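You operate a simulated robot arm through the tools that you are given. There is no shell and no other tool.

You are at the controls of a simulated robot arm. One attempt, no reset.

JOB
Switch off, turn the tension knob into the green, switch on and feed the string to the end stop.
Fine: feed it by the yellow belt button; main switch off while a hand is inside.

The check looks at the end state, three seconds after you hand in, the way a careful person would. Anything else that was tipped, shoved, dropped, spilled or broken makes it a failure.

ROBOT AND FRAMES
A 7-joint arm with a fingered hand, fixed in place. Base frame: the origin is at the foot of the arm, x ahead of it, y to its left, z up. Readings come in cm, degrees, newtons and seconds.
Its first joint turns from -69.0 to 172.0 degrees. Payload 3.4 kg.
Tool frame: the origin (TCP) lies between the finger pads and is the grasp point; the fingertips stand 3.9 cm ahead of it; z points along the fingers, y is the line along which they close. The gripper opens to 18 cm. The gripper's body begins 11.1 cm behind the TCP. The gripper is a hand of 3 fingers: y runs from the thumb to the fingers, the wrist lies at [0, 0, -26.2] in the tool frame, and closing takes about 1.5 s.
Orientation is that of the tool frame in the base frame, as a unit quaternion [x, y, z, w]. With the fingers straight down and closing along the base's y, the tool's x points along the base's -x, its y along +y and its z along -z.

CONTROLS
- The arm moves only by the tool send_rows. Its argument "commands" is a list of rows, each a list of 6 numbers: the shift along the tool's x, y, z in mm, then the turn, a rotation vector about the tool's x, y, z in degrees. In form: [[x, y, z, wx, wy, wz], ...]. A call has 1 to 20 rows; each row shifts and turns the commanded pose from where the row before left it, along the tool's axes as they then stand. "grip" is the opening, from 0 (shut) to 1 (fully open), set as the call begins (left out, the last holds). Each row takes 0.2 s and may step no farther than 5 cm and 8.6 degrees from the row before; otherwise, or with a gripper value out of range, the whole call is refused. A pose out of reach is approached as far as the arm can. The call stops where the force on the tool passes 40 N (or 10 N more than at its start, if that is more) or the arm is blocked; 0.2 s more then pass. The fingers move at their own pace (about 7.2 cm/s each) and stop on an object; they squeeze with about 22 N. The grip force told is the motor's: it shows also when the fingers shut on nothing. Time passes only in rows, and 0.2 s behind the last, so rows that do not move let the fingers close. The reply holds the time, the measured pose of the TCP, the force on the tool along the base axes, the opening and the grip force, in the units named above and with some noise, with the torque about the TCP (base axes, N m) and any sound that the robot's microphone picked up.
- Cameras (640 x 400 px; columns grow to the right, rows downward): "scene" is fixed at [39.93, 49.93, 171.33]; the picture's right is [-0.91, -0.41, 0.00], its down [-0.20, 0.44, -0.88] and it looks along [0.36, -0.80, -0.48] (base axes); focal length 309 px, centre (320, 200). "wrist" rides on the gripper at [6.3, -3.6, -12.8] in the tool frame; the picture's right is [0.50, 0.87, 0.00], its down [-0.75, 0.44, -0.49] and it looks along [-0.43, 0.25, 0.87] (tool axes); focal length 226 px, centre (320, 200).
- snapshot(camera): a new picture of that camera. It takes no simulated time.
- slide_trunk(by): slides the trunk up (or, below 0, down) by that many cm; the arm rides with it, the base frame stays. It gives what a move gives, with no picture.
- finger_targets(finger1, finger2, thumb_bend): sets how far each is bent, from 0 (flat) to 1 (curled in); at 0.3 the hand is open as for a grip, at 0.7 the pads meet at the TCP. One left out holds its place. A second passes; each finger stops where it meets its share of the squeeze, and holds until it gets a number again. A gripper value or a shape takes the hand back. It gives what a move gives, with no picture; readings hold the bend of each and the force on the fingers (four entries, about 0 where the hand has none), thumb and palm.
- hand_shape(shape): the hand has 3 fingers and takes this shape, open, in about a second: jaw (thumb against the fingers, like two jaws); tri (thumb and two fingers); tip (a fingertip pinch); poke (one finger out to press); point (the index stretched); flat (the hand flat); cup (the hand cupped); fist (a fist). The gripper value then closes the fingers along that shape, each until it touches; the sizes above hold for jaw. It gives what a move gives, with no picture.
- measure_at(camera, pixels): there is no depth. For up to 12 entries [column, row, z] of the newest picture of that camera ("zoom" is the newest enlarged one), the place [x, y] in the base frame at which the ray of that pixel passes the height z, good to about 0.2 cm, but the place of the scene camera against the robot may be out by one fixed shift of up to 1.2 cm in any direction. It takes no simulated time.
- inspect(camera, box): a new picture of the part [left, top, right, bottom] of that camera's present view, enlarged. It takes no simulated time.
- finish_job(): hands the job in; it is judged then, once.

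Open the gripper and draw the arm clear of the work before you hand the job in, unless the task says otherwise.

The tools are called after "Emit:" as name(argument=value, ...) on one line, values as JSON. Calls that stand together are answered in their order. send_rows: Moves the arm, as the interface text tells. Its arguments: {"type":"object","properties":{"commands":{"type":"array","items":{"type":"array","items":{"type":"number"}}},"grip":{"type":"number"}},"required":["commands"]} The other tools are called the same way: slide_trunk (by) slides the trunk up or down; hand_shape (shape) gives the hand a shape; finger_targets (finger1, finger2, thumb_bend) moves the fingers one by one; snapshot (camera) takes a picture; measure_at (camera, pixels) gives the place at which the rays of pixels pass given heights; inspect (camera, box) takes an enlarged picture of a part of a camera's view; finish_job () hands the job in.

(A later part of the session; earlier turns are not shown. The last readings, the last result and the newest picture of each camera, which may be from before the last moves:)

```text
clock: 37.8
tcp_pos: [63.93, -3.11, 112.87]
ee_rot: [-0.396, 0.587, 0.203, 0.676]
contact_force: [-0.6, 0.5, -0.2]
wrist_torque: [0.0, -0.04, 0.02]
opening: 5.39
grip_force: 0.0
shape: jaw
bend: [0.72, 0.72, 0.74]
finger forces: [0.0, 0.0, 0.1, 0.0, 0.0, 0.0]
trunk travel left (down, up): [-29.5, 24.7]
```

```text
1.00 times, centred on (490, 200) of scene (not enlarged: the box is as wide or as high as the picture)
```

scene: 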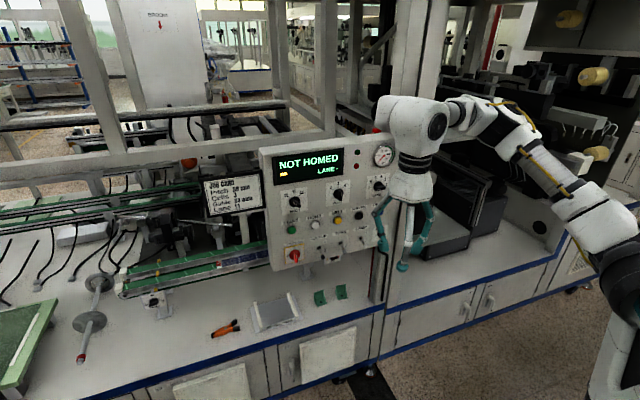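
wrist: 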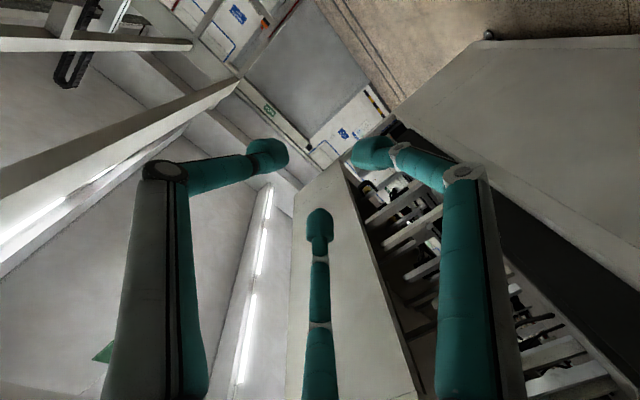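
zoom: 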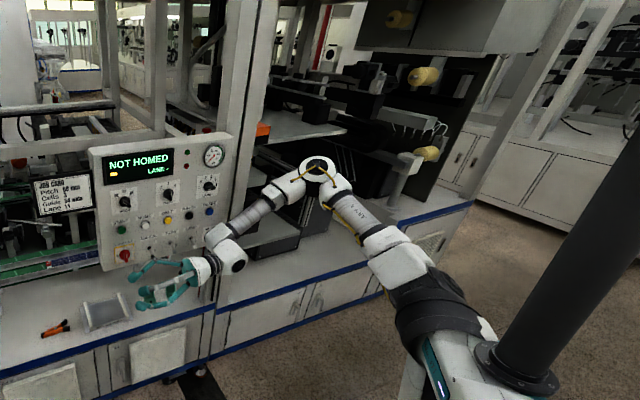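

The slide was exact (-12 cm), which lets me triangulate the joints by their image motion. I enlarge the elbow and shoulder again.

Emit:
inspect(camera="scene", box=[430, 90, 600, 290])

Emit:
inspect(camera="scene", box=[636, 200, 640, 340])

```text
2.00 times, centred on (515, 190) of scene
```

zoom: 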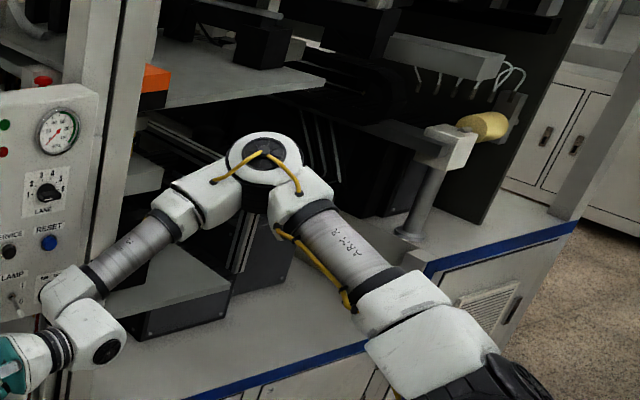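

```text
2.86 times, centred on (638, 270) of scene
```

zoom: 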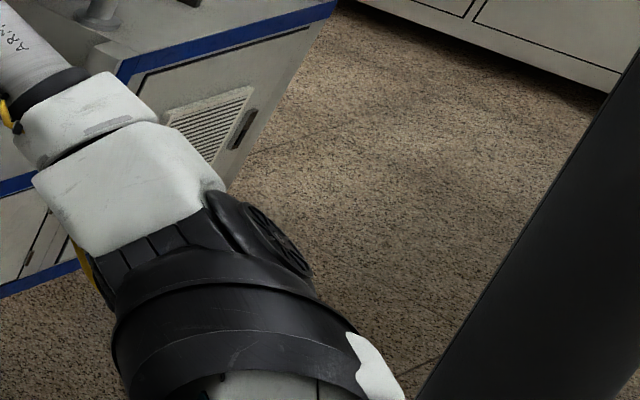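

I now know roughly where the arm can go: the wrist reaches about [55,-7] when it is high relative to the trunk. I raise the wrist 20 cm and move it left, so I can later drop the trunk to knob height.

Emit:
send_rows(commands=[[-37.6, 8.5, 17.5, 0, 0, 0], [-37.6, 8.5, 17.5, 0, 0, 0], [-37.6, 8.5, 17.5, 0, 0, 0], [-37.6, 8.5, 17.5, 0, 0, 0], [-37.6, 8.5, 17.5, 0, 0, 0], [-37.6, 8.5, 17.5, 0, 0, 0]])

Emit:
inspect(camera="scene", box=[340, 0, 640, 400])

```text
clock: 39.2
tcp_pos: [61.65, 12.75, 132.81]
ee_rot: [-0.396, 0.588, 0.203, 0.675]
contact_force: [0.1, 0.0, 0.2]
wrist_torque: [0.01, -0.01, -0.03]
opening: 5.38
grip_force: 0.0
shape: jaw
bend: [0.72, 0.72, 0.74]
finger forces: [0.1, 0.0, 0.1, 0.1, 0.0, 0.1]
trunk travel left (down, up): [-29.5, 24.7]
```

```text
1.00 times, centred on (490, 200) of scene (not enlarged: the box is as wide or as high as the picture)
```

zoom: 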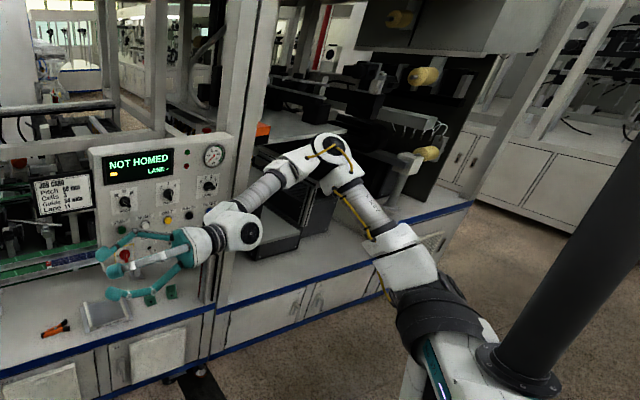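

Everything was reached this time. Now I swing the hand to the right about the wrist (yaw 51° → about -17°) in the open space in front of the panel's upper part.

Emit:
send_rows(commands=[[11.4, -36.5, -2.8, 8.01, 2.49, 0], [11.4, -36.5, -2.8, 8.01, 2.49, 0], [11.4, -36.5, -2.8, 8.01, 2.49, 0], [11.4, -36.5, -2.8, 8.01, 2.49, 0]])

Emit:
send_rows(commands=[[11.4, -36.5, -2.8, 8.01, 2.49, 0], [11.4, -36.5, -2.8, 8.01, 2.49, 0], [11.4, -36.5, -2.8, 8.01, 2.49, 0]])

Emit:
inspect(camera="scene", box=[340, 0, 640, 400])

Emit:
snapshot(camera="wrist")

```text
clock: 40.2
tcp_pos: [70.15, -0.03, 132.61]
ee_rot: [-0.209, 0.677, -0.003, 0.706]
contact_force: [0.7, -0.2, -0.1]
wrist_torque: [0.02, 0.01, 0.0]
opening: 5.4
grip_force: 0.0
shape: jaw
bend: [0.72, 0.72, 0.74]
finger forces: [0.0, 0.0, 0.0, 0.0, 0.0, 0.0]
trunk travel left (down, up): [-29.5, 24.7]
```

```text
clock: 41.0
tcp_pos: [71.18, -11.51, 132.55]
ee_rot: [-0.057, 0.706, -0.156, 0.688]
contact_force: [-0.8, 1.3, 0.5]
wrist_torque: [0.01, 0.01, -0.03]
opening: 5.41
grip_force: 0.1
shape: jaw
bend: [0.72, 0.72, 0.74]
finger forces: [0.0, 0.0, 0.1, 0.0, 0.0, 0.0]
trunk travel left (down, up): [-29.5, 24.7]
```

```text
1.00 times, centred on (490, 200) of scene (not enlarged: the box is as wide or as high as the picture)
```

zoom: 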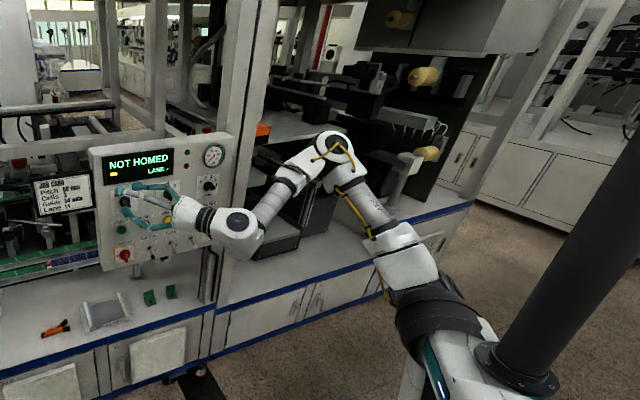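

```text
taken
```

wrist: 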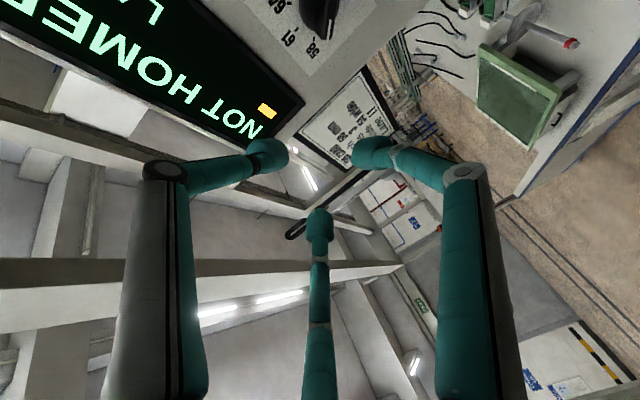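

The hand now points at the panel (yaw about -8°) with everything in reach. I lower the trunk 28 cm to bring it to MAIN's height, 10 cm off the panel.

Emit:
slide_trunk(by=-28)

Emit:
snapshot(camera="wrist")

Emit:
snapshot(camera="scene")

```text
clock: 43.9
tcp_pos: [70.93, -11.49, 104.64]
ee_rot: [-0.057, 0.706, -0.155, 0.689]
contact_force: [0.3, -0.4, 0.7]
wrist_torque: [0.01, 0.0, -0.02]
opening: 5.38
grip_force: 0.0
shape: jaw
bend: [0.72, 0.72, 0.74]
finger forces: [0.1, 0.0, 0.1, 0.1, 0.0, 0.0]
trunk travel left (down, up): [-1.5, 52.7]
```

```text
taken
```

wrist: 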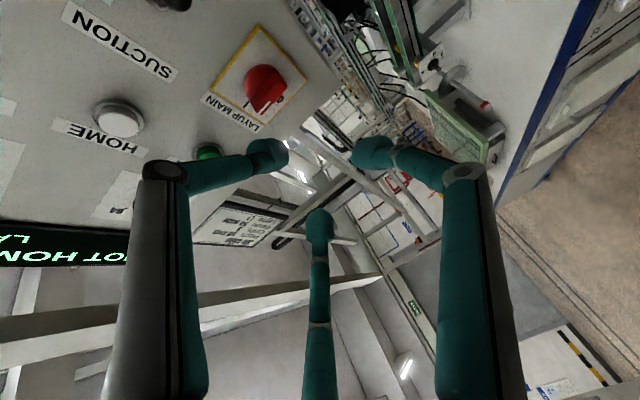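

```text
taken
```

scene: 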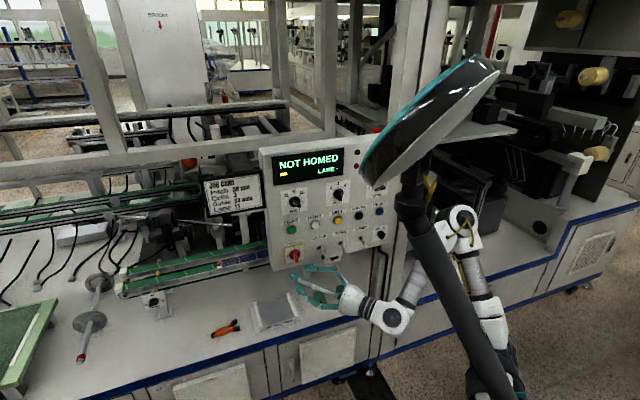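

MAIN shows at wrist pixel (265,88), its ray meeting the panel near [81.3, -21, 104.6]. I enlarge it to see the bar's direction and the neighbouring toggle.

Emit:
inspect(camera="wrist", box=[180, 20, 340, 140])

Emit:
measure_at(camera="wrist", pixels=[[265, 88, 104.6], [265, 88, 103.6], [119, 118, 114.3], [265, 88, 105.6]])

```text
3.33 times, centred on (260, 80) of wrist
```

zoom: 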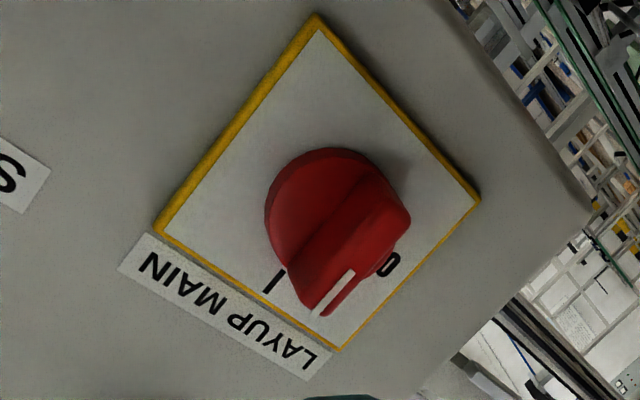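

```text
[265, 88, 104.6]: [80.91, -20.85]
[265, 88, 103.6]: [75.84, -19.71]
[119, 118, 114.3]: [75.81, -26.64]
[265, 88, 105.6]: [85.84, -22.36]
```

The bar of MAIN points up (on). In jaw shape the two fingers stand about 7 cm apart, too wide for this small bar, so I try the fingertip pinch shape here in free space and look.

Emit:
hand_shape(shape="tip")

Emit:
snapshot(camera="wrist")

```text
clock: 44.8
tcp_pos: [71.05, -11.47, 104.57]
ee_rot: [-0.057, 0.706, -0.155, 0.688]
contact_force: [-0.3, 0.1, -1.5]
wrist_torque: [-0.01, 0.0, -0.01]
opening: 18.0
grip_force: 0.1
shape: tip
bend: [0.3, 0.3, 0.3]
finger forces: [0.0, 0.1, 0.0, 0.1, 0.1, 0.1]
trunk travel left (down, up): [-1.5, 52.7]
```

```text
taken
```

wrist: 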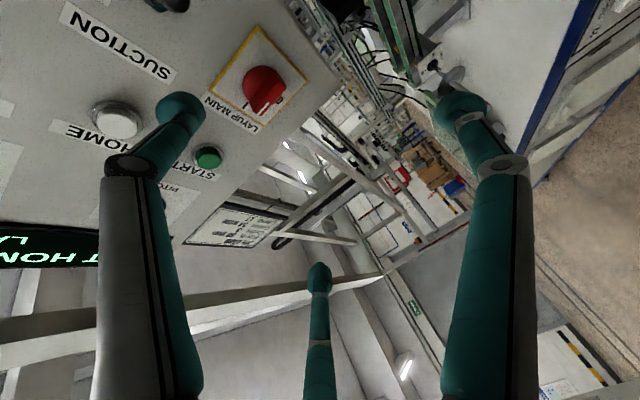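

The hand is open in the tip shape. I close it partly to see how the fingertips converge.

Emit:
send_rows(commands=[[0, 0, 0, 0, 0, 0], [0, 0, 0, 0, 0, 0], [0, 0, 0, 0, 0, 0], [0, 0, 0, 0, 0, 0], [0, 0, 0, 0, 0, 0]], grip=0.2)

Emit:
snapshot(camera="wrist")

```text
clock: 46.0
tcp_pos: [71.07, -11.46, 104.7]
ee_rot: [-0.057, 0.706, -0.155, 0.688]
contact_force: [-0.4, 0.3, -0.1]
wrist_torque: [-0.02, -0.01, 0.01]
opening: 3.64
grip_force: 0.1
shape: tip
bend: [0.72, 0.72, 0.74]
finger forces: [0.1, 0.1, 0.0, 0.0, 0.0, 0.1]
trunk travel left (down, up): [-1.5, 52.7]
```

```text
taken
```

wrist: 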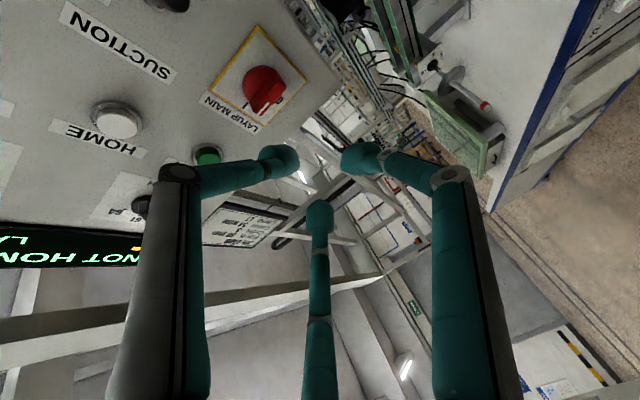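

The three fingertips converge evenly, fine for pinching the bar. I turn the hand to yaw -30° with the closing line level, and move to a point 7 cm in front of the MAIN bar.

Emit:
send_rows(commands=[[2.8, -9.6, 6.4, 5.45, 0.77, 4.3], [2.8, -9.6, 6.4, 5.45, 0.77, 4.3], [2.8, -9.6, 6.4, 5.45, 0.77, 4.3], [2.8, -9.6, 6.4, 5.45, 0.77, 4.3]], grip=0.33)

Emit:
snapshot(camera="wrist")

Emit:
inspect(camera="scene", box=[260, 200, 420, 300])

```text
clock: 47.0
tcp_pos: [72.43, -16.43, 104.26]
ee_rot: [0.182, 0.684, -0.181, 0.683]
contact_force: [0.8, 0.0, -0.8]
wrist_torque: [-0.05, 0.0, 0.02]
opening: 5.88
grip_force: 0.0
shape: tip
bend: [0.72, 0.72, 0.74]
finger forces: [0.0, 0.0, 0.0, 0.1, 0.0, 0.1]
trunk travel left (down, up): [-1.5, 52.7]
```

```text
taken
```

wrist: 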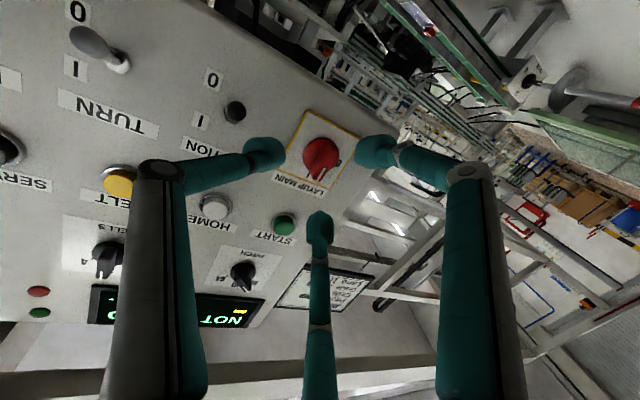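

```text
4.00 times, centred on (340, 250) of scene
```

zoom: 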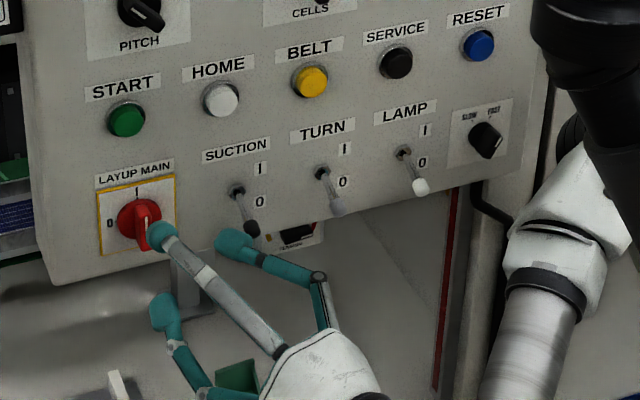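

The tool axis aims right at MAIN (knob at wrist (322,156), axis point at about (320,154)). I enlarge to check the alignment before advancing.

Emit:
inspect(camera="wrist", box=[240, 100, 400, 220])

```text
3.33 times, centred on (320, 160) of wrist
```

zoom: 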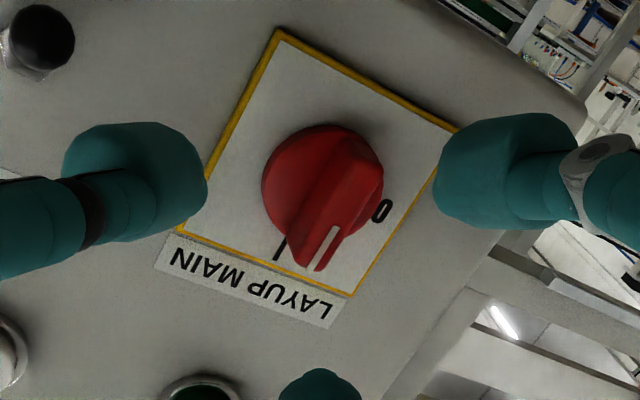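

From two wrist views I locate MAIN's plate: panel surface plane at about -x+y=-101.5, knob axis at [80.4,-21.0,104.1], bar front 2.1 cm proud. I try turning 8° further toward the panel normal so the thumb side does not touch first.

Emit:
send_rows(commands=[[0, 13.4, 1.2, 8, 0, 0]])

```text
clock: 47.4
tcp_pos: [74.01, -20.53, 105.13]
ee_rot: [0.227, 0.67, -0.227, 0.669]
contact_force: [-0.1, -0.1, 1.0]
wrist_torque: [0.0, 0.01, 0.0]
opening: 5.9
grip_force: 0.1
shape: tip
bend: [0.72, 0.72, 0.74]
finger forces: [0.1, 0.1, 0.1, 0.0, 0.0, 0.0]
out of reach, approached as far as the arm can: row 1
trunk travel left (down, up): [-1.5, 52.7]
```

Yaw -38° is out of reach there, so I go back to yaw -30° on the knob axis, which was reachable.

Emit:
send_rows(commands=[[8.7, 22.9, -37.5, -8, 0, 0], [0, 0, 0, 0, 0, 0]], grip=0.16)

Emit:
inspect(camera="wrist", box=[240, 100, 400, 220])

```text
clock: 48.0
tcp_pos: [72.38, -16.26, 104.26]
ee_rot: [0.182, 0.683, -0.182, 0.683]
contact_force: [-0.3, 0.1, 0.5]
wrist_torque: [0.0, 0.02, 0.02]
opening: 2.92
grip_force: 0.0
shape: tip
bend: [0.72, 0.72, 0.74]
finger forces: [0.1, 0.0, 0.1, 0.1, 0.1, 0.1]
trunk travel left (down, up): [-1.5, 52.7]
```

```text
3.33 times, centred on (320, 160) of wrist
```

zoom: 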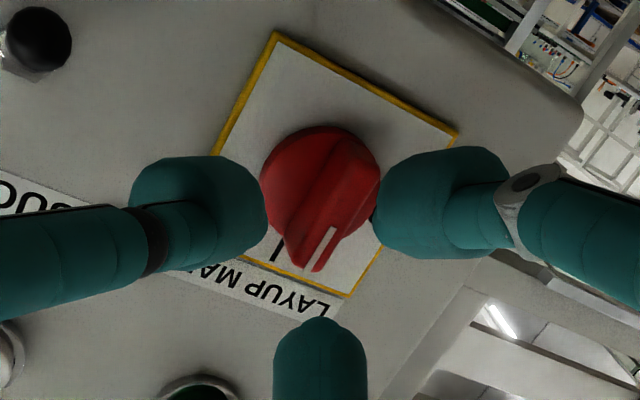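

The bar lies centred between thumb and fingers. I advance 4.4 cm along the tool axis in small steps, watching force.

Emit:
send_rows(commands=[[0, 0, 12, 0, 0, 0], [0, 0, 12, 0, 0, 0], [0, 0, 10, 0, 0, 0], [0, 0, 10, 0, 0, 0]])

Emit:
snapshot(camera="wrist")

Emit:
inspect(camera="scene", box=[260, 210, 360, 290])

```text
clock: 49.0
tcp_pos: [76.08, -18.01, 104.56]
ee_rot: [0.18, 0.682, -0.182, 0.685]
contact_force: [-15.8, 8.8, -0.6]
wrist_torque: [-0.1, -0.08, 0.13]
opening: 3.05
grip_force: 0.1
shape: tip
bend: [0.72, 0.73, 0.74]
finger forces: [5.2, 12.9, 0.0, 0.1, 0.1, 0.0]
trunk travel left (down, up): [-1.5, 52.7]
```

```text
taken
```

wrist: 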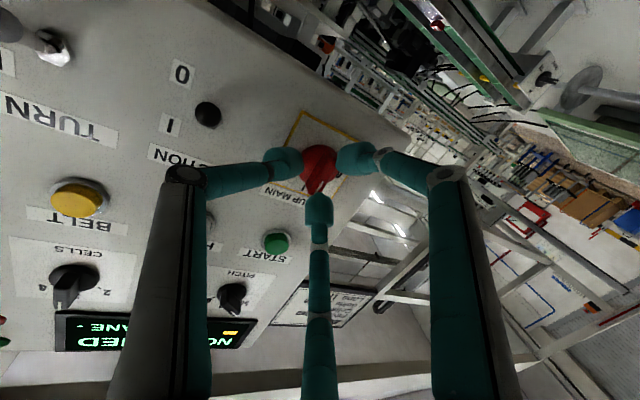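

```text
5.00 times, centred on (310, 250) of scene
```

zoom: 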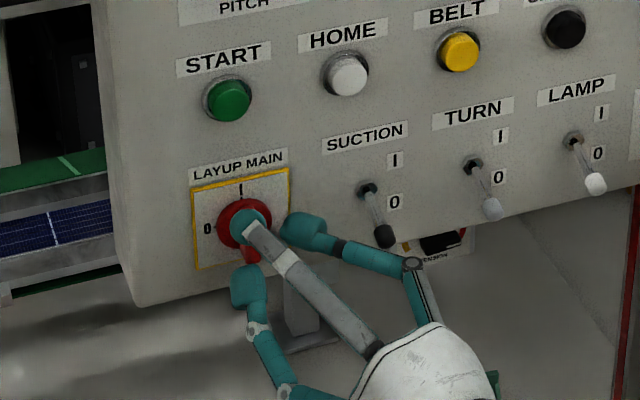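

Fingers 1 and 2 pressed on the knob's face (about 18 N): the scene view shows the hand some 1.3 cm too far right. I back off 2.5 cm, shift left 1.3 cm by a small yaw, and reopen slightly.

Emit:
send_rows(commands=[[0, 0, -25, 0, 0, 0], [0, 13, 0, -2.6, 0, 0], [0, 0, 0, 0, 0, 0]], grip=0.18)

Emit:
inspect(camera="wrist", box=[240, 100, 400, 220])

Emit:
inspect(camera="scene", box=[260, 210, 360, 290])

```text
clock: 49.8
tcp_pos: [74.73, -15.84, 104.26]
ee_rot: [0.166, 0.687, -0.167, 0.687]
contact_force: [-0.2, 0.1, -1.1]
wrist_torque: [-0.04, -0.05, 0.0]
opening: 3.23
grip_force: 0.1
shape: tip
bend: [0.72, 0.72, 0.74]
finger forces: [0.1, 0.0, 0.0, 0.0, 0.1, 0.2]
trunk travel left (down, up): [-1.5, 52.7]
```

```text
3.33 times, centred on (320, 160) of wrist
```

zoom: 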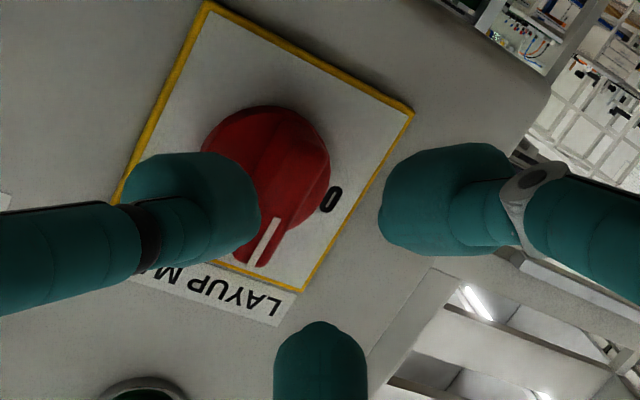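

```text
5.00 times, centred on (310, 250) of scene
```

zoom: 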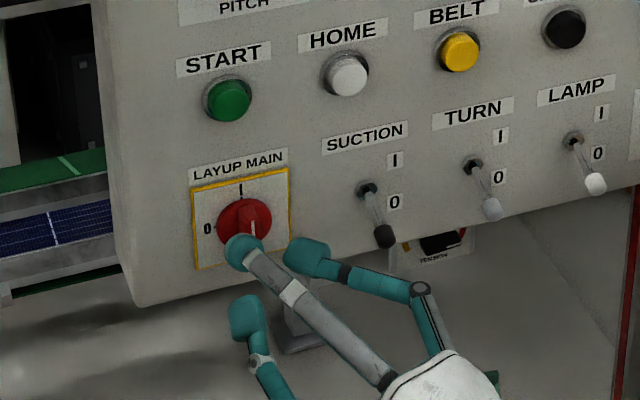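

The tool axis now points about 2 cm left of the knob, a bit too much; the gap centre sits 0.8 cm to the thumb side. I shift back 1 cm and advance 2.7 cm.

Emit:
send_rows(commands=[[0, -10.5, 0, 0, 0, 0], [0, 0, 9, 0, 0, 0], [0, 0, 9, 0, 0, 0], [0, 0, 9, 0, 0, 0]])

Emit:
inspect(camera="wrist", box=[240, 100, 400, 220])

Emit:
inspect(camera="scene", box=[260, 210, 360, 290])

```text
clock: 50.8
tcp_pos: [76.55, -18.2, 104.3]
ee_rot: [0.166, 0.686, -0.167, 0.688]
contact_force: [-0.5, 1.3, 0.2]
wrist_torque: [-0.03, -0.01, 0.01]
opening: 3.26
grip_force: 0.0
shape: tip
bend: [0.72, 0.72, 0.74]
finger forces: [0.4, 0.7, 0.1, 0.0, 0.0, 0.0]
trunk travel left (down, up): [-1.5, 52.7]
```

```text
3.33 times, centred on (320, 160) of wrist
```

zoom: 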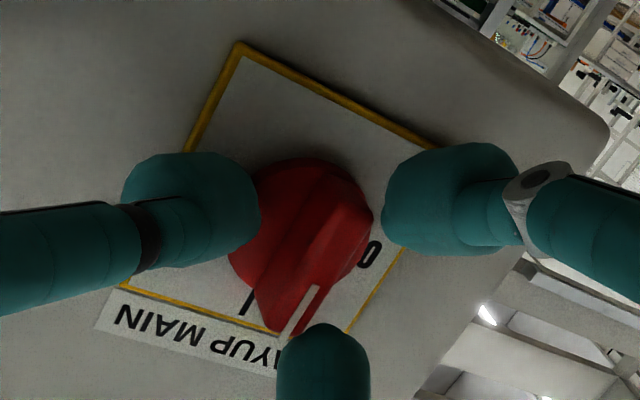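

```text
5.00 times, centred on (310, 250) of scene
```

zoom: 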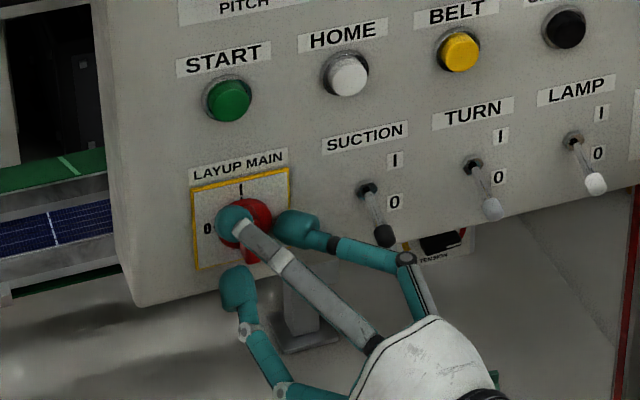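

Hardly any force, and the bar now lies between thumb and the two fingers. I close the fingers on it.

Emit:
send_rows(commands=[[0, 0, 0, 0, 0, 0], [0, 0, 0, 0, 0, 0], [0, 0, 0, 0, 0, 0], [0, 0, 0, 0, 0, 0]], grip=0.0)

Emit:
inspect(camera="wrist", box=[240, 100, 400, 220])

Emit:
inspect(camera="scene", box=[260, 210, 360, 290])

```text
clock: 51.8
tcp_pos: [76.63, -18.16, 104.36]
ee_rot: [0.167, 0.687, -0.167, 0.687]
contact_force: [-8.9, 6.3, -3.6]
wrist_torque: [0.08, 0.14, 0.12]
opening: 0.93
grip_force: 22.3
shape: tip
bend: [0.73, 0.73, 0.69]
finger forces: [22.7, 23.3, 0.0, 0.0, 23.1, 0.1]
trunk travel left (down, up): [-1.5, 52.7]
```

```text
3.33 times, centred on (320, 160) of wrist
```

zoom: 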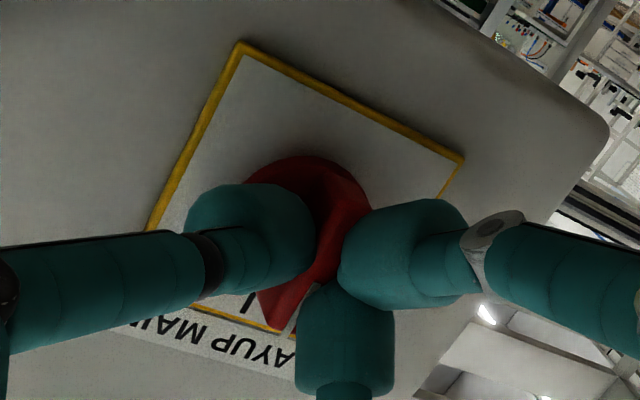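

```text
5.00 times, centred on (310, 250) of scene
```

zoom: 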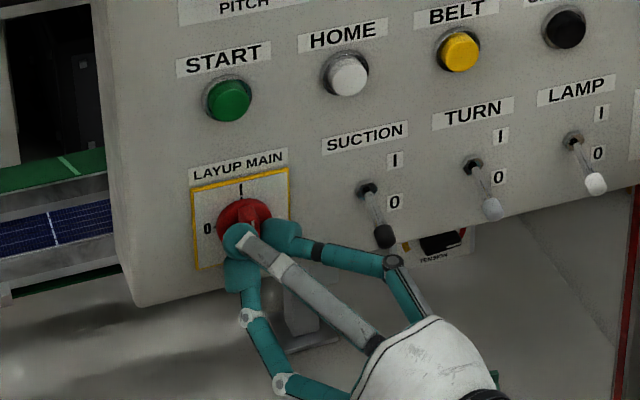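

All three fingers press on the bar (opening 0.93 cm, about 23 N each). I begin turning counter-clockwise toward 0.

Emit:
send_rows(commands=[[1, 0, 0, 0, 0, -8.2], [1, 0, 0, 0, 0, -8.2], [1, 0, 0, 0, 0, -8.2], [1, 0, 0, 0, 0, -8.2]])

Emit:
inspect(camera="wrist", box=[240, 100, 400, 220])

Emit:
inspect(camera="scene", box=[260, 210, 360, 290])

```text
clock: 52.8
tcp_pos: [76.45, -18.21, 104.06]
ee_rot: [-0.034, 0.705, -0.356, 0.613]
contact_force: [-10.8, 7.2, 1.5]
wrist_torque: [0.01, -0.16, 0.13]
opening: 0.88
grip_force: 22.3
shape: tip
bend: [0.73, 0.73, 0.69]
finger forces: [20.4, 34.2, 0.2, 0.1, 26.6, 0.0]
trunk travel left (down, up): [-1.5, 52.7]
```

```text
3.33 times, centred on (320, 160) of wrist
```

zoom: 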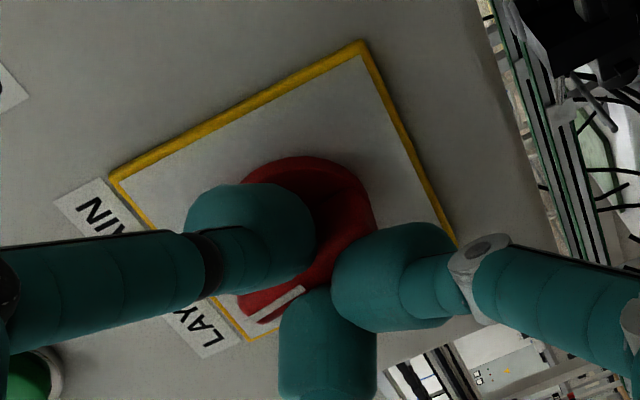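

```text
5.00 times, centred on (310, 250) of scene
```

zoom: 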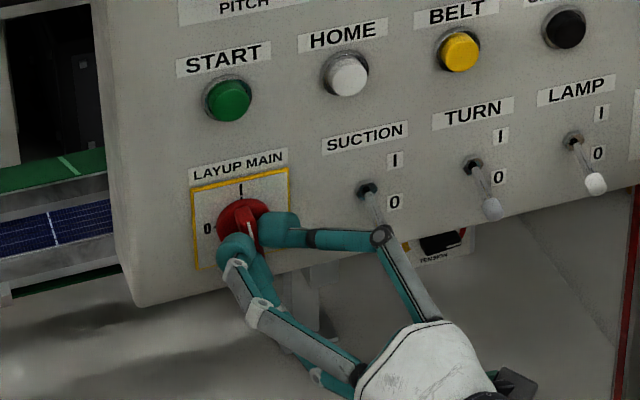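

The knob is following the hand (pointer now tilted toward 0), though with some slip. I continue turning.

Emit:
send_rows(commands=[[1, 0, 0, 0, 0, -8.2], [1, 0, 0, 0, 0, -8.2], [1, 0, 0, 0, 0, -8.2], [1, 0, 0, 0, 0, -8.2]])

Emit:
inspect(camera="wrist", box=[240, 100, 400, 220])

Emit:
inspect(camera="scene", box=[260, 130, 420, 280])

```text
clock: 53.8
tcp_pos: [76.18, -18.59, 103.99]
ee_rot: [-0.23, 0.666, -0.515, 0.488]
contact_force: [-16.1, 1.7, 10.2]
wrist_torque: [-0.04, -0.43, -0.17]
opening: 0.46
grip_force: 22.0
shape: tip
bend: [0.76, 0.73, 0.7]
finger forces: [0.1, 35.1, 0.0, 0.0, 29.8, 0.1]
trunk travel left (down, up): [-1.5, 52.7]
```

```text
3.33 times, centred on (320, 160) of wrist
```

zoom: 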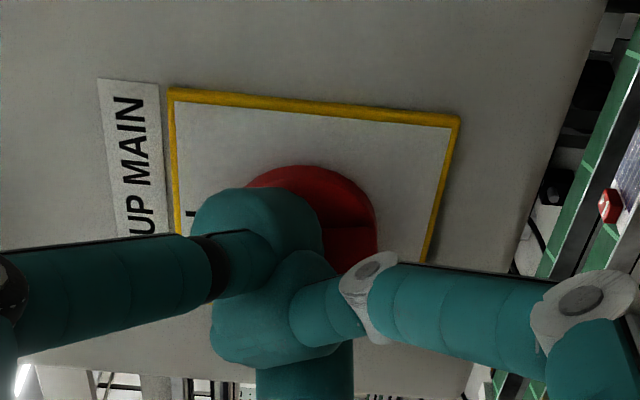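

```text
2.67 times, centred on (340, 205) of scene
```

zoom: 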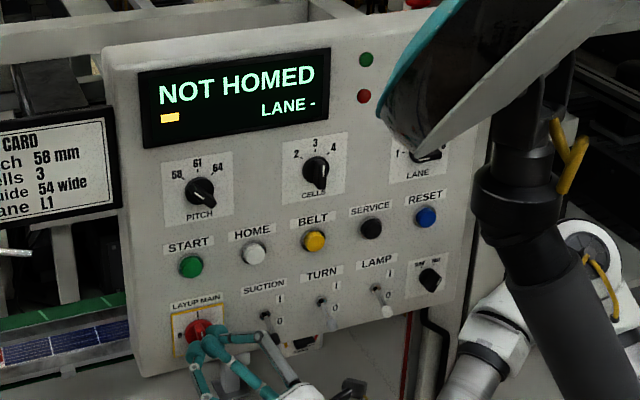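

Finger 1 slipped off the bar after about 60° of hand turn, and the display is still lit. I open the fingers a little and back off to see the knob's angle.

Emit:
send_rows(commands=[[0, 0, 0, 0, 0, 0], [0, 0, 0, 0, 0, 0], [0, 0, -15, 0, 0, 0], [0, 0, -15, 0, 0, 0]], grip=0.25)

Emit:
inspect(camera="wrist", box=[240, 100, 400, 220])

Emit:
inspect(camera="scene", box=[260, 210, 360, 290])

```text
clock: 54.8
tcp_pos: [73.82, -17.19, 103.46]
ee_rot: [-0.232, 0.668, -0.513, 0.486]
contact_force: [-0.2, 0.1, -0.5]
wrist_torque: [0.01, -0.03, -0.03]
opening: 4.47
grip_force: 0.0
shape: tip
bend: [0.72, 0.72, 0.74]
finger forces: [0.0, 0.0, 0.0, 0.0, 0.0, 0.0]
trunk travel left (down, up): [-1.5, 52.7]
```

```text
3.33 times, centred on (320, 160) of wrist
```

zoom: 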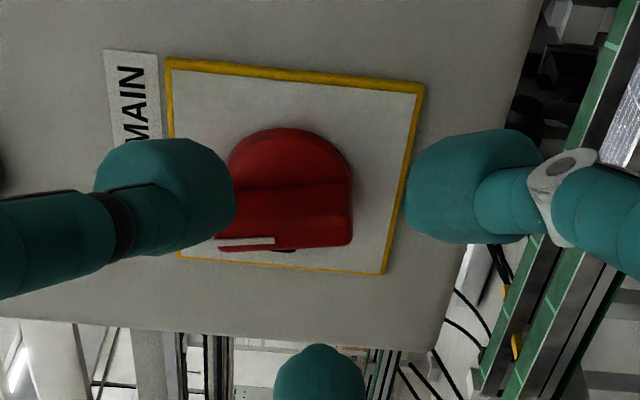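

```text
5.00 times, centred on (310, 250) of scene
```

zoom: 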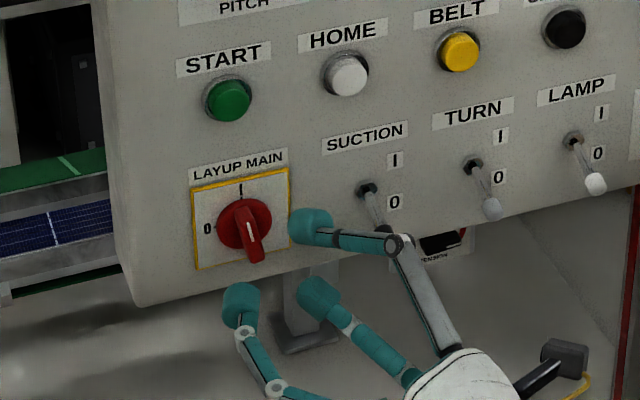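

The bar is back at I: it sprang back when the finger slipped off its end. A single stiff fingertip pushing the bar's end should give more torque, so I back off and try the poke shape.

Emit:
send_rows(commands=[[14.7, -6.6, -31, 0, 0, 0], [14.7, -6.6, -31, 0, 0, 0]])

Emit:
hand_shape(shape="poke")

Emit:
snapshot(camera="wrist")

Emit:
inspect(camera="scene", box=[260, 190, 420, 290])

```text
clock: 55.4
tcp_pos: [68.12, -17.29, 103.46]
ee_rot: [-0.232, 0.669, -0.512, 0.486]
contact_force: [-0.2, -0.5, -0.4]
wrist_torque: [0.0, -0.01, 0.04]
opening: 4.49
grip_force: 0.0
shape: tip
bend: [0.72, 0.72, 0.74]
finger forces: [0.0, 0.0, 0.1, 0.1, 0.0, 0.0]
out of reach, approached as far as the arm can: row 2
trunk travel left (down, up): [-1.5, 52.7]
```

```text
clock: 56.3
tcp_pos: [68.06, -17.16, 103.56]
ee_rot: [-0.232, 0.668, -0.512, 0.487]
contact_force: [0.8, 0.8, 0.9]
wrist_torque: [0.01, 0.01, 0.0]
opening: 0.01
grip_force: 0.0
shape: poke
bend: [1.0, 1.0, 0.67]
finger forces: [0.1, 0.0, 0.0, 0.0, 0.0, 0.1]
trunk travel left (down, up): [-1.5, 52.7]
```

```text
taken
```

wrist: 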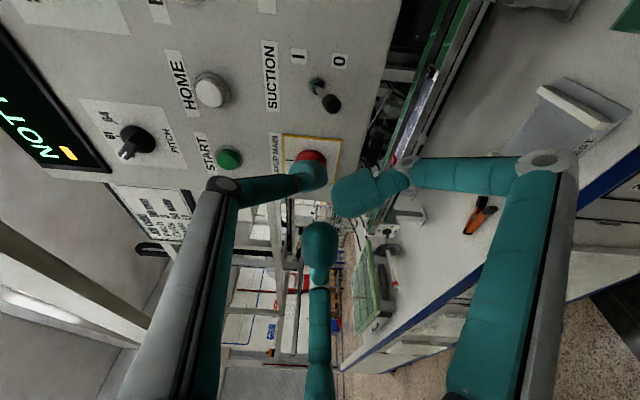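

```text
4.00 times, centred on (340, 240) of scene
```

zoom: 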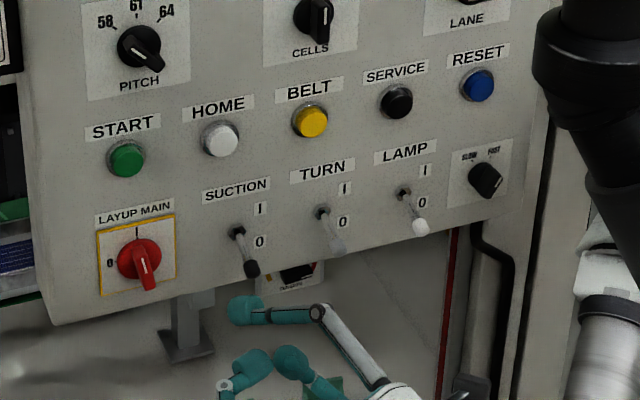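

In poke shape the thumb is the poking finger, its tip near the tool axis. I roll the hand back by 40° so the thumb comes from the right, and move to a point 5 cm in front of the bar's upper right side.

Emit:
send_rows(commands=[[0, 0, 0, 0, 0, 8], [0, 0, 0, 0, 0, 8], [0, 0, 0, 0, 0, 8], [0, 0, 0, 0, 0, 8], [0, 0, 0, 0, 0, 8], [-11.2, 2.5, 14.9, 0, 0, 0], [-11.2, 2.5, 14.9, 0, 0, 0]])

Emit:
snapshot(camera="wrist")

Emit:
inspect(camera="scene", box=[260, 210, 360, 290])

```text
clock: 57.9
tcp_pos: [71.41, -17.32, 105.35]
ee_rot: [0.01, 0.707, -0.315, 0.633]
contact_force: [0.2, 0.4, -0.7]
wrist_torque: [-0.02, -0.01, 0.01]
opening: 0.01
grip_force: 0.0
shape: poke
bend: [1.0, 1.0, 0.67]
finger forces: [0.0, 0.0, 0.1, 0.0, 0.0, 0.0]
trunk travel left (down, up): [-1.5, 52.7]
```

```text
taken
```

wrist: 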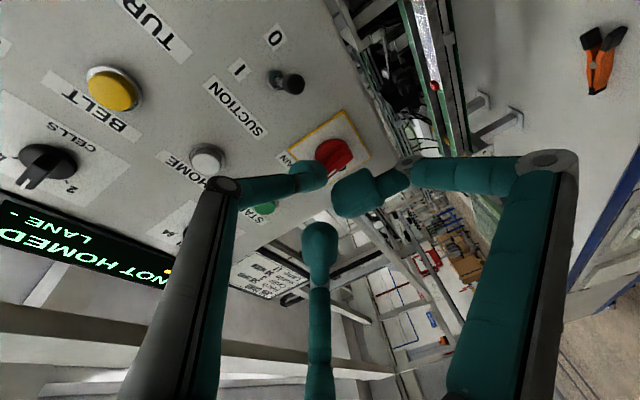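

```text
5.00 times, centred on (310, 250) of scene
```

zoom: 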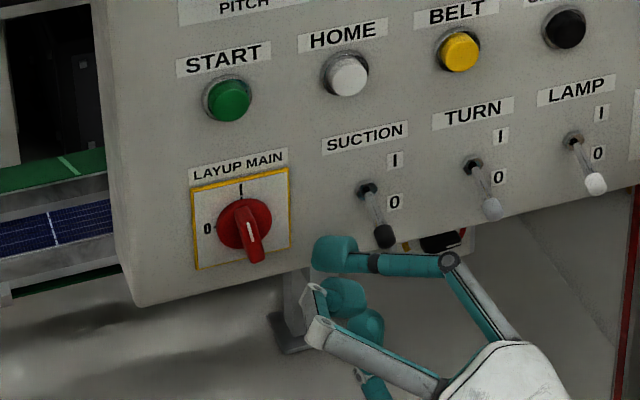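

The thumb tip is lined up. I advance 4.4 cm along the tool axis so the tip goes to the right of the bar's top.

Emit:
send_rows(commands=[[0, 0, 12, 0, 0, 0], [0, 0, 12, 0, 0, 0], [0, 0, 10, 0, 0, 0], [0, 0, 8, 0, 0, 0]])

Emit:
inspect(camera="wrist", box=[240, 100, 400, 220])

Emit:
inspect(camera="scene", box=[260, 210, 360, 290])

```text
clock: 58.9
tcp_pos: [75.0, -19.21, 105.39]
ee_rot: [0.011, 0.707, -0.316, 0.633]
contact_force: [0.7, -1.0, 0.4]
wrist_torque: [-0.04, -0.01, -0.01]
opening: 0.0
grip_force: 0.0
shape: poke
bend: [1.0, 1.0, 0.67]
finger forces: [0.1, 0.0, 0.0, 0.0, 0.0, 0.0]
trunk travel left (down, up): [-1.5, 52.7]
```

```text
3.33 times, centred on (320, 160) of wrist
```

zoom: 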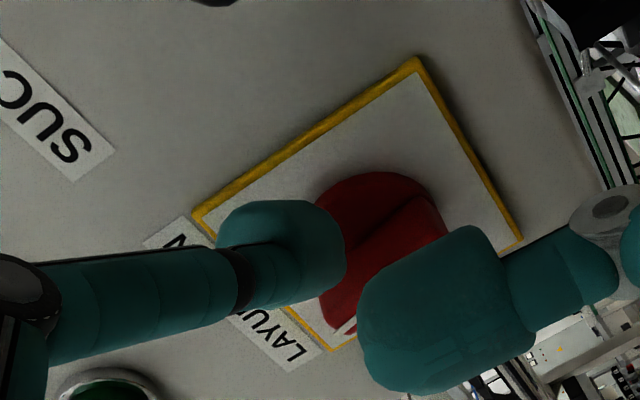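

```text
5.00 times, centred on (310, 250) of scene
```

zoom: 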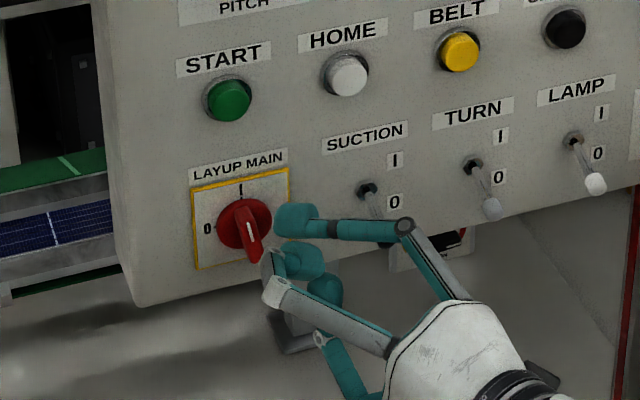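

The thumb tip stands beside the bar's right flank with no contact force. I go 7 mm deeper, then sweep left with a slight upward arc, using a small yaw of the hand.

Emit:
send_rows(commands=[[0, 0, 7, 0, 0, 0], [-3.2, 3.2, 1.5, -0.85, -0.42, 0], [-3.2, 3.2, 1.5, -0.85, -0.42, 0], [-2.8, 3.5, 1.5, -0.85, -0.42, 0]])

Emit:
inspect(camera="scene", box=[260, 210, 360, 290])

```text
clock: 59.9
tcp_pos: [76.46, -18.79, 105.71]
ee_rot: [-0.006, 0.707, -0.301, 0.64]
contact_force: [-7.7, -3.8, -2.2]
wrist_torque: [0.01, 0.03, -0.25]
opening: 0.0
grip_force: 0.1
shape: poke
bend: [1.0, 1.0, 0.66]
finger forces: [0.1, 0.0, 0.1, 0.1, 7.6, 0.0]
trunk travel left (down, up): [-1.5, 52.7]
```

```text
5.00 times, centred on (310, 250) of scene
```

zoom: 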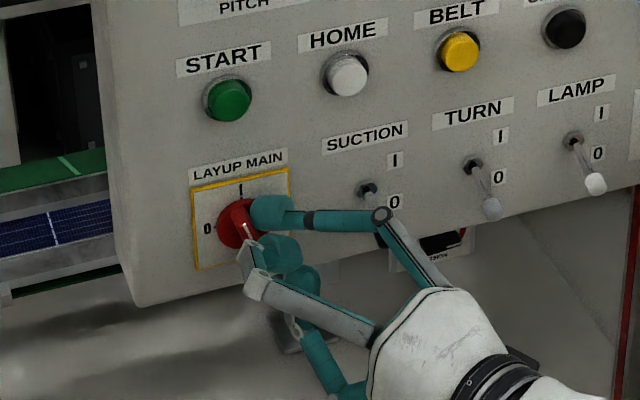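

The thumb is pushing the bar with about 8 N. I continue the sweep to the left.

Emit:
send_rows(commands=[[-2.4, 3.8, 1.5, -0.85, -0.42, 0], [-1.4, 4.4, 1.5, -0.85, -0.42, 0], [-0.6, 4.8, 1.5, -0.85, -0.42, 0]])

Emit:
inspect(camera="scene", box=[260, 210, 360, 290])

Emit:
inspect(camera="wrist", box=[240, 100, 400, 220])

```text
clock: 60.7
tcp_pos: [77.57, -17.37, 105.68]
ee_rot: [-0.025, 0.705, -0.284, 0.649]
contact_force: [-1.4, -5.3, 4.2]
wrist_torque: [-0.09, -0.11, -0.16]
opening: 0.0
grip_force: 0.2
shape: poke
bend: [1.0, 1.0, 0.66]
finger forces: [0.0, 0.0, 0.0, 0.0, 5.2, 0.0]
trunk travel left (down, up): [-1.5, 52.7]
```

```text
5.00 times, centred on (310, 250) of scene
```

zoom: 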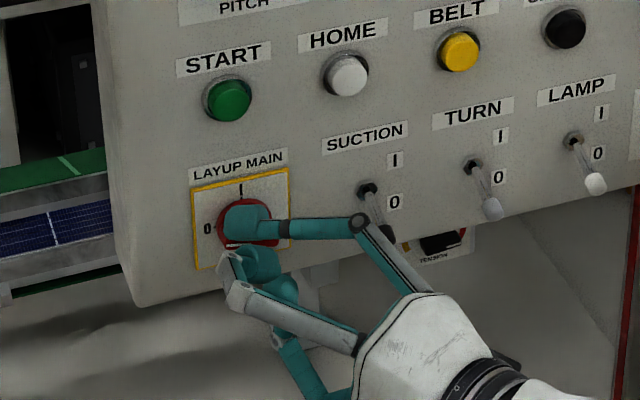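

```text
3.33 times, centred on (320, 160) of wrist
```

zoom: 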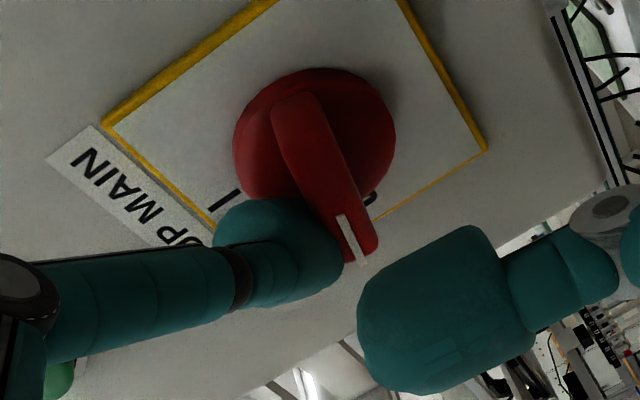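

The bar has swung well toward 0 (stripe now nearly horizontal in the scene view). I check the display and keep pushing left-down.

Emit:
inspect(camera="scene", box=[250, 120, 420, 280])

Emit:
send_rows(commands=[[2, 5.2, 1.5, -0.85, -0.42, 0], [4, 4.5, 1, -0.6, -0.3, 0]])

Emit:
inspect(camera="scene", box=[250, 120, 420, 280])

Emit:
inspect(camera="wrist", box=[240, 100, 400, 220])

```text
2.50 times, centred on (335, 200) of scene
```

zoom: 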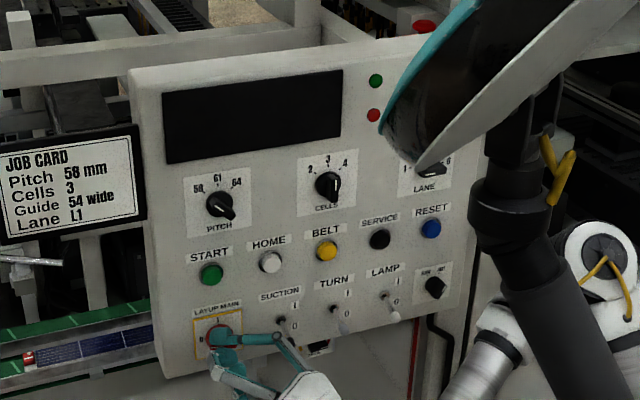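

```text
clock: 61.3
tcp_pos: [77.75, -17.07, 105.28]
ee_rot: [-0.032, 0.702, -0.275, 0.656]
contact_force: [-2.8, -6.7, 19.4]
wrist_torque: [-0.31, -0.61, -0.23]
opening: 0.0
grip_force: 0.1
shape: poke
bend: [1.0, 1.0, 0.66]
finger forces: [0.0, 0.1, 0.0, 0.1, 19.3, 0.1]
trunk travel left (down, up): [-1.5, 52.7]
```

```text
2.50 times, centred on (335, 200) of scene
```

zoom: 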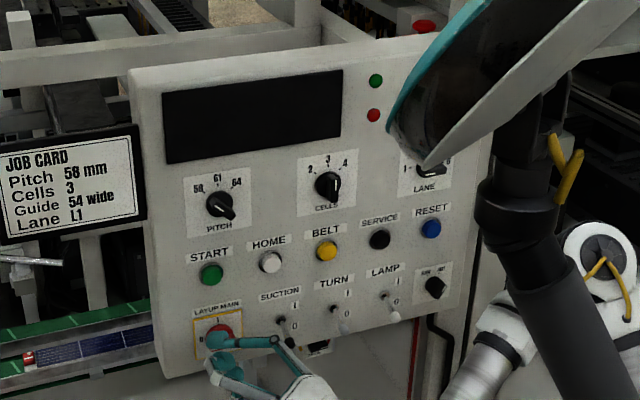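

```text
3.33 times, centred on (320, 160) of wrist
```

zoom: 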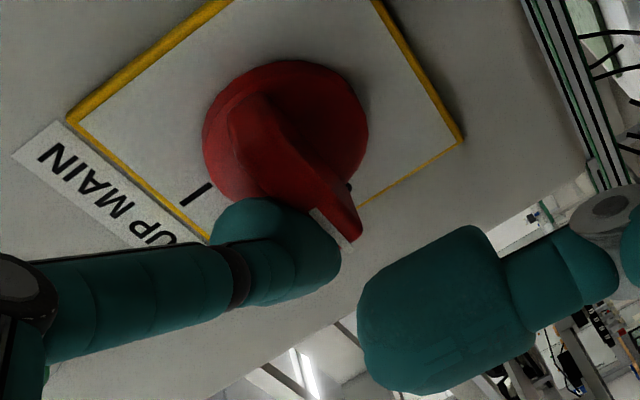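

The display went dark: the main switch is off, with the bar at its 0 stop. I retreat straight back from the knob.

Emit:
send_rows(commands=[[-3, -1.5, -10, 0, 0, 0], [0, 0, -20, 0, 0, 0], [0, 0, -20, 0, 0, 0], [0, 0, -20, 0, 0, 0]])

Emit:
inspect(camera="scene", box=[260, 200, 380, 290])

Emit:
snapshot(camera="wrist")

```text
clock: 62.3
tcp_pos: [71.51, -14.62, 104.95]
ee_rot: [-0.035, 0.706, -0.274, 0.652]
contact_force: [-0.6, 0.0, 0.6]
wrist_torque: [0.0, -0.02, 0.01]
opening: 0.01
grip_force: 0.0
shape: poke
bend: [1.0, 1.0, 0.67]
finger forces: [0.0, 0.0, 0.1, 0.0, 0.0, 0.0]
trunk travel left (down, up): [-1.5, 52.7]
```

```text
4.44 times, centred on (320, 245) of scene
```

zoom: 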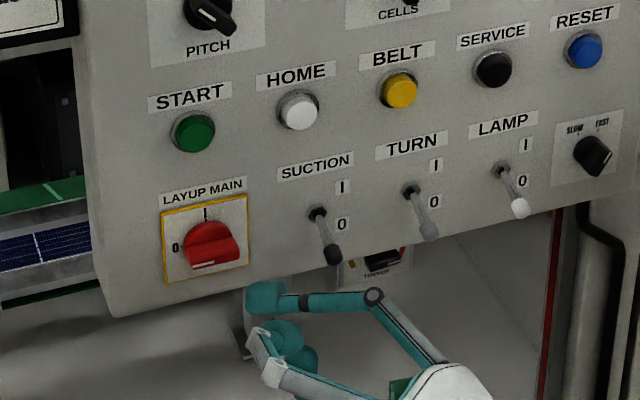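

```text
taken
```

wrist: 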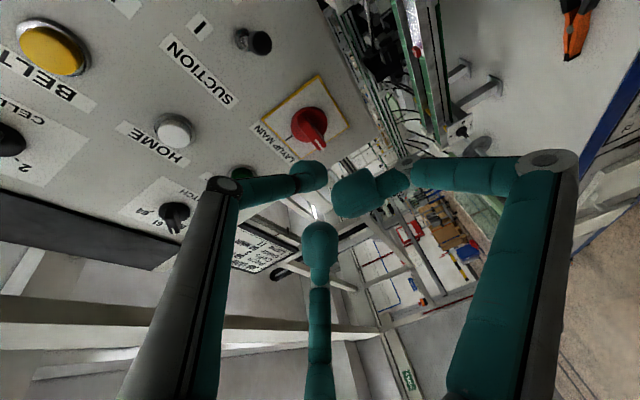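

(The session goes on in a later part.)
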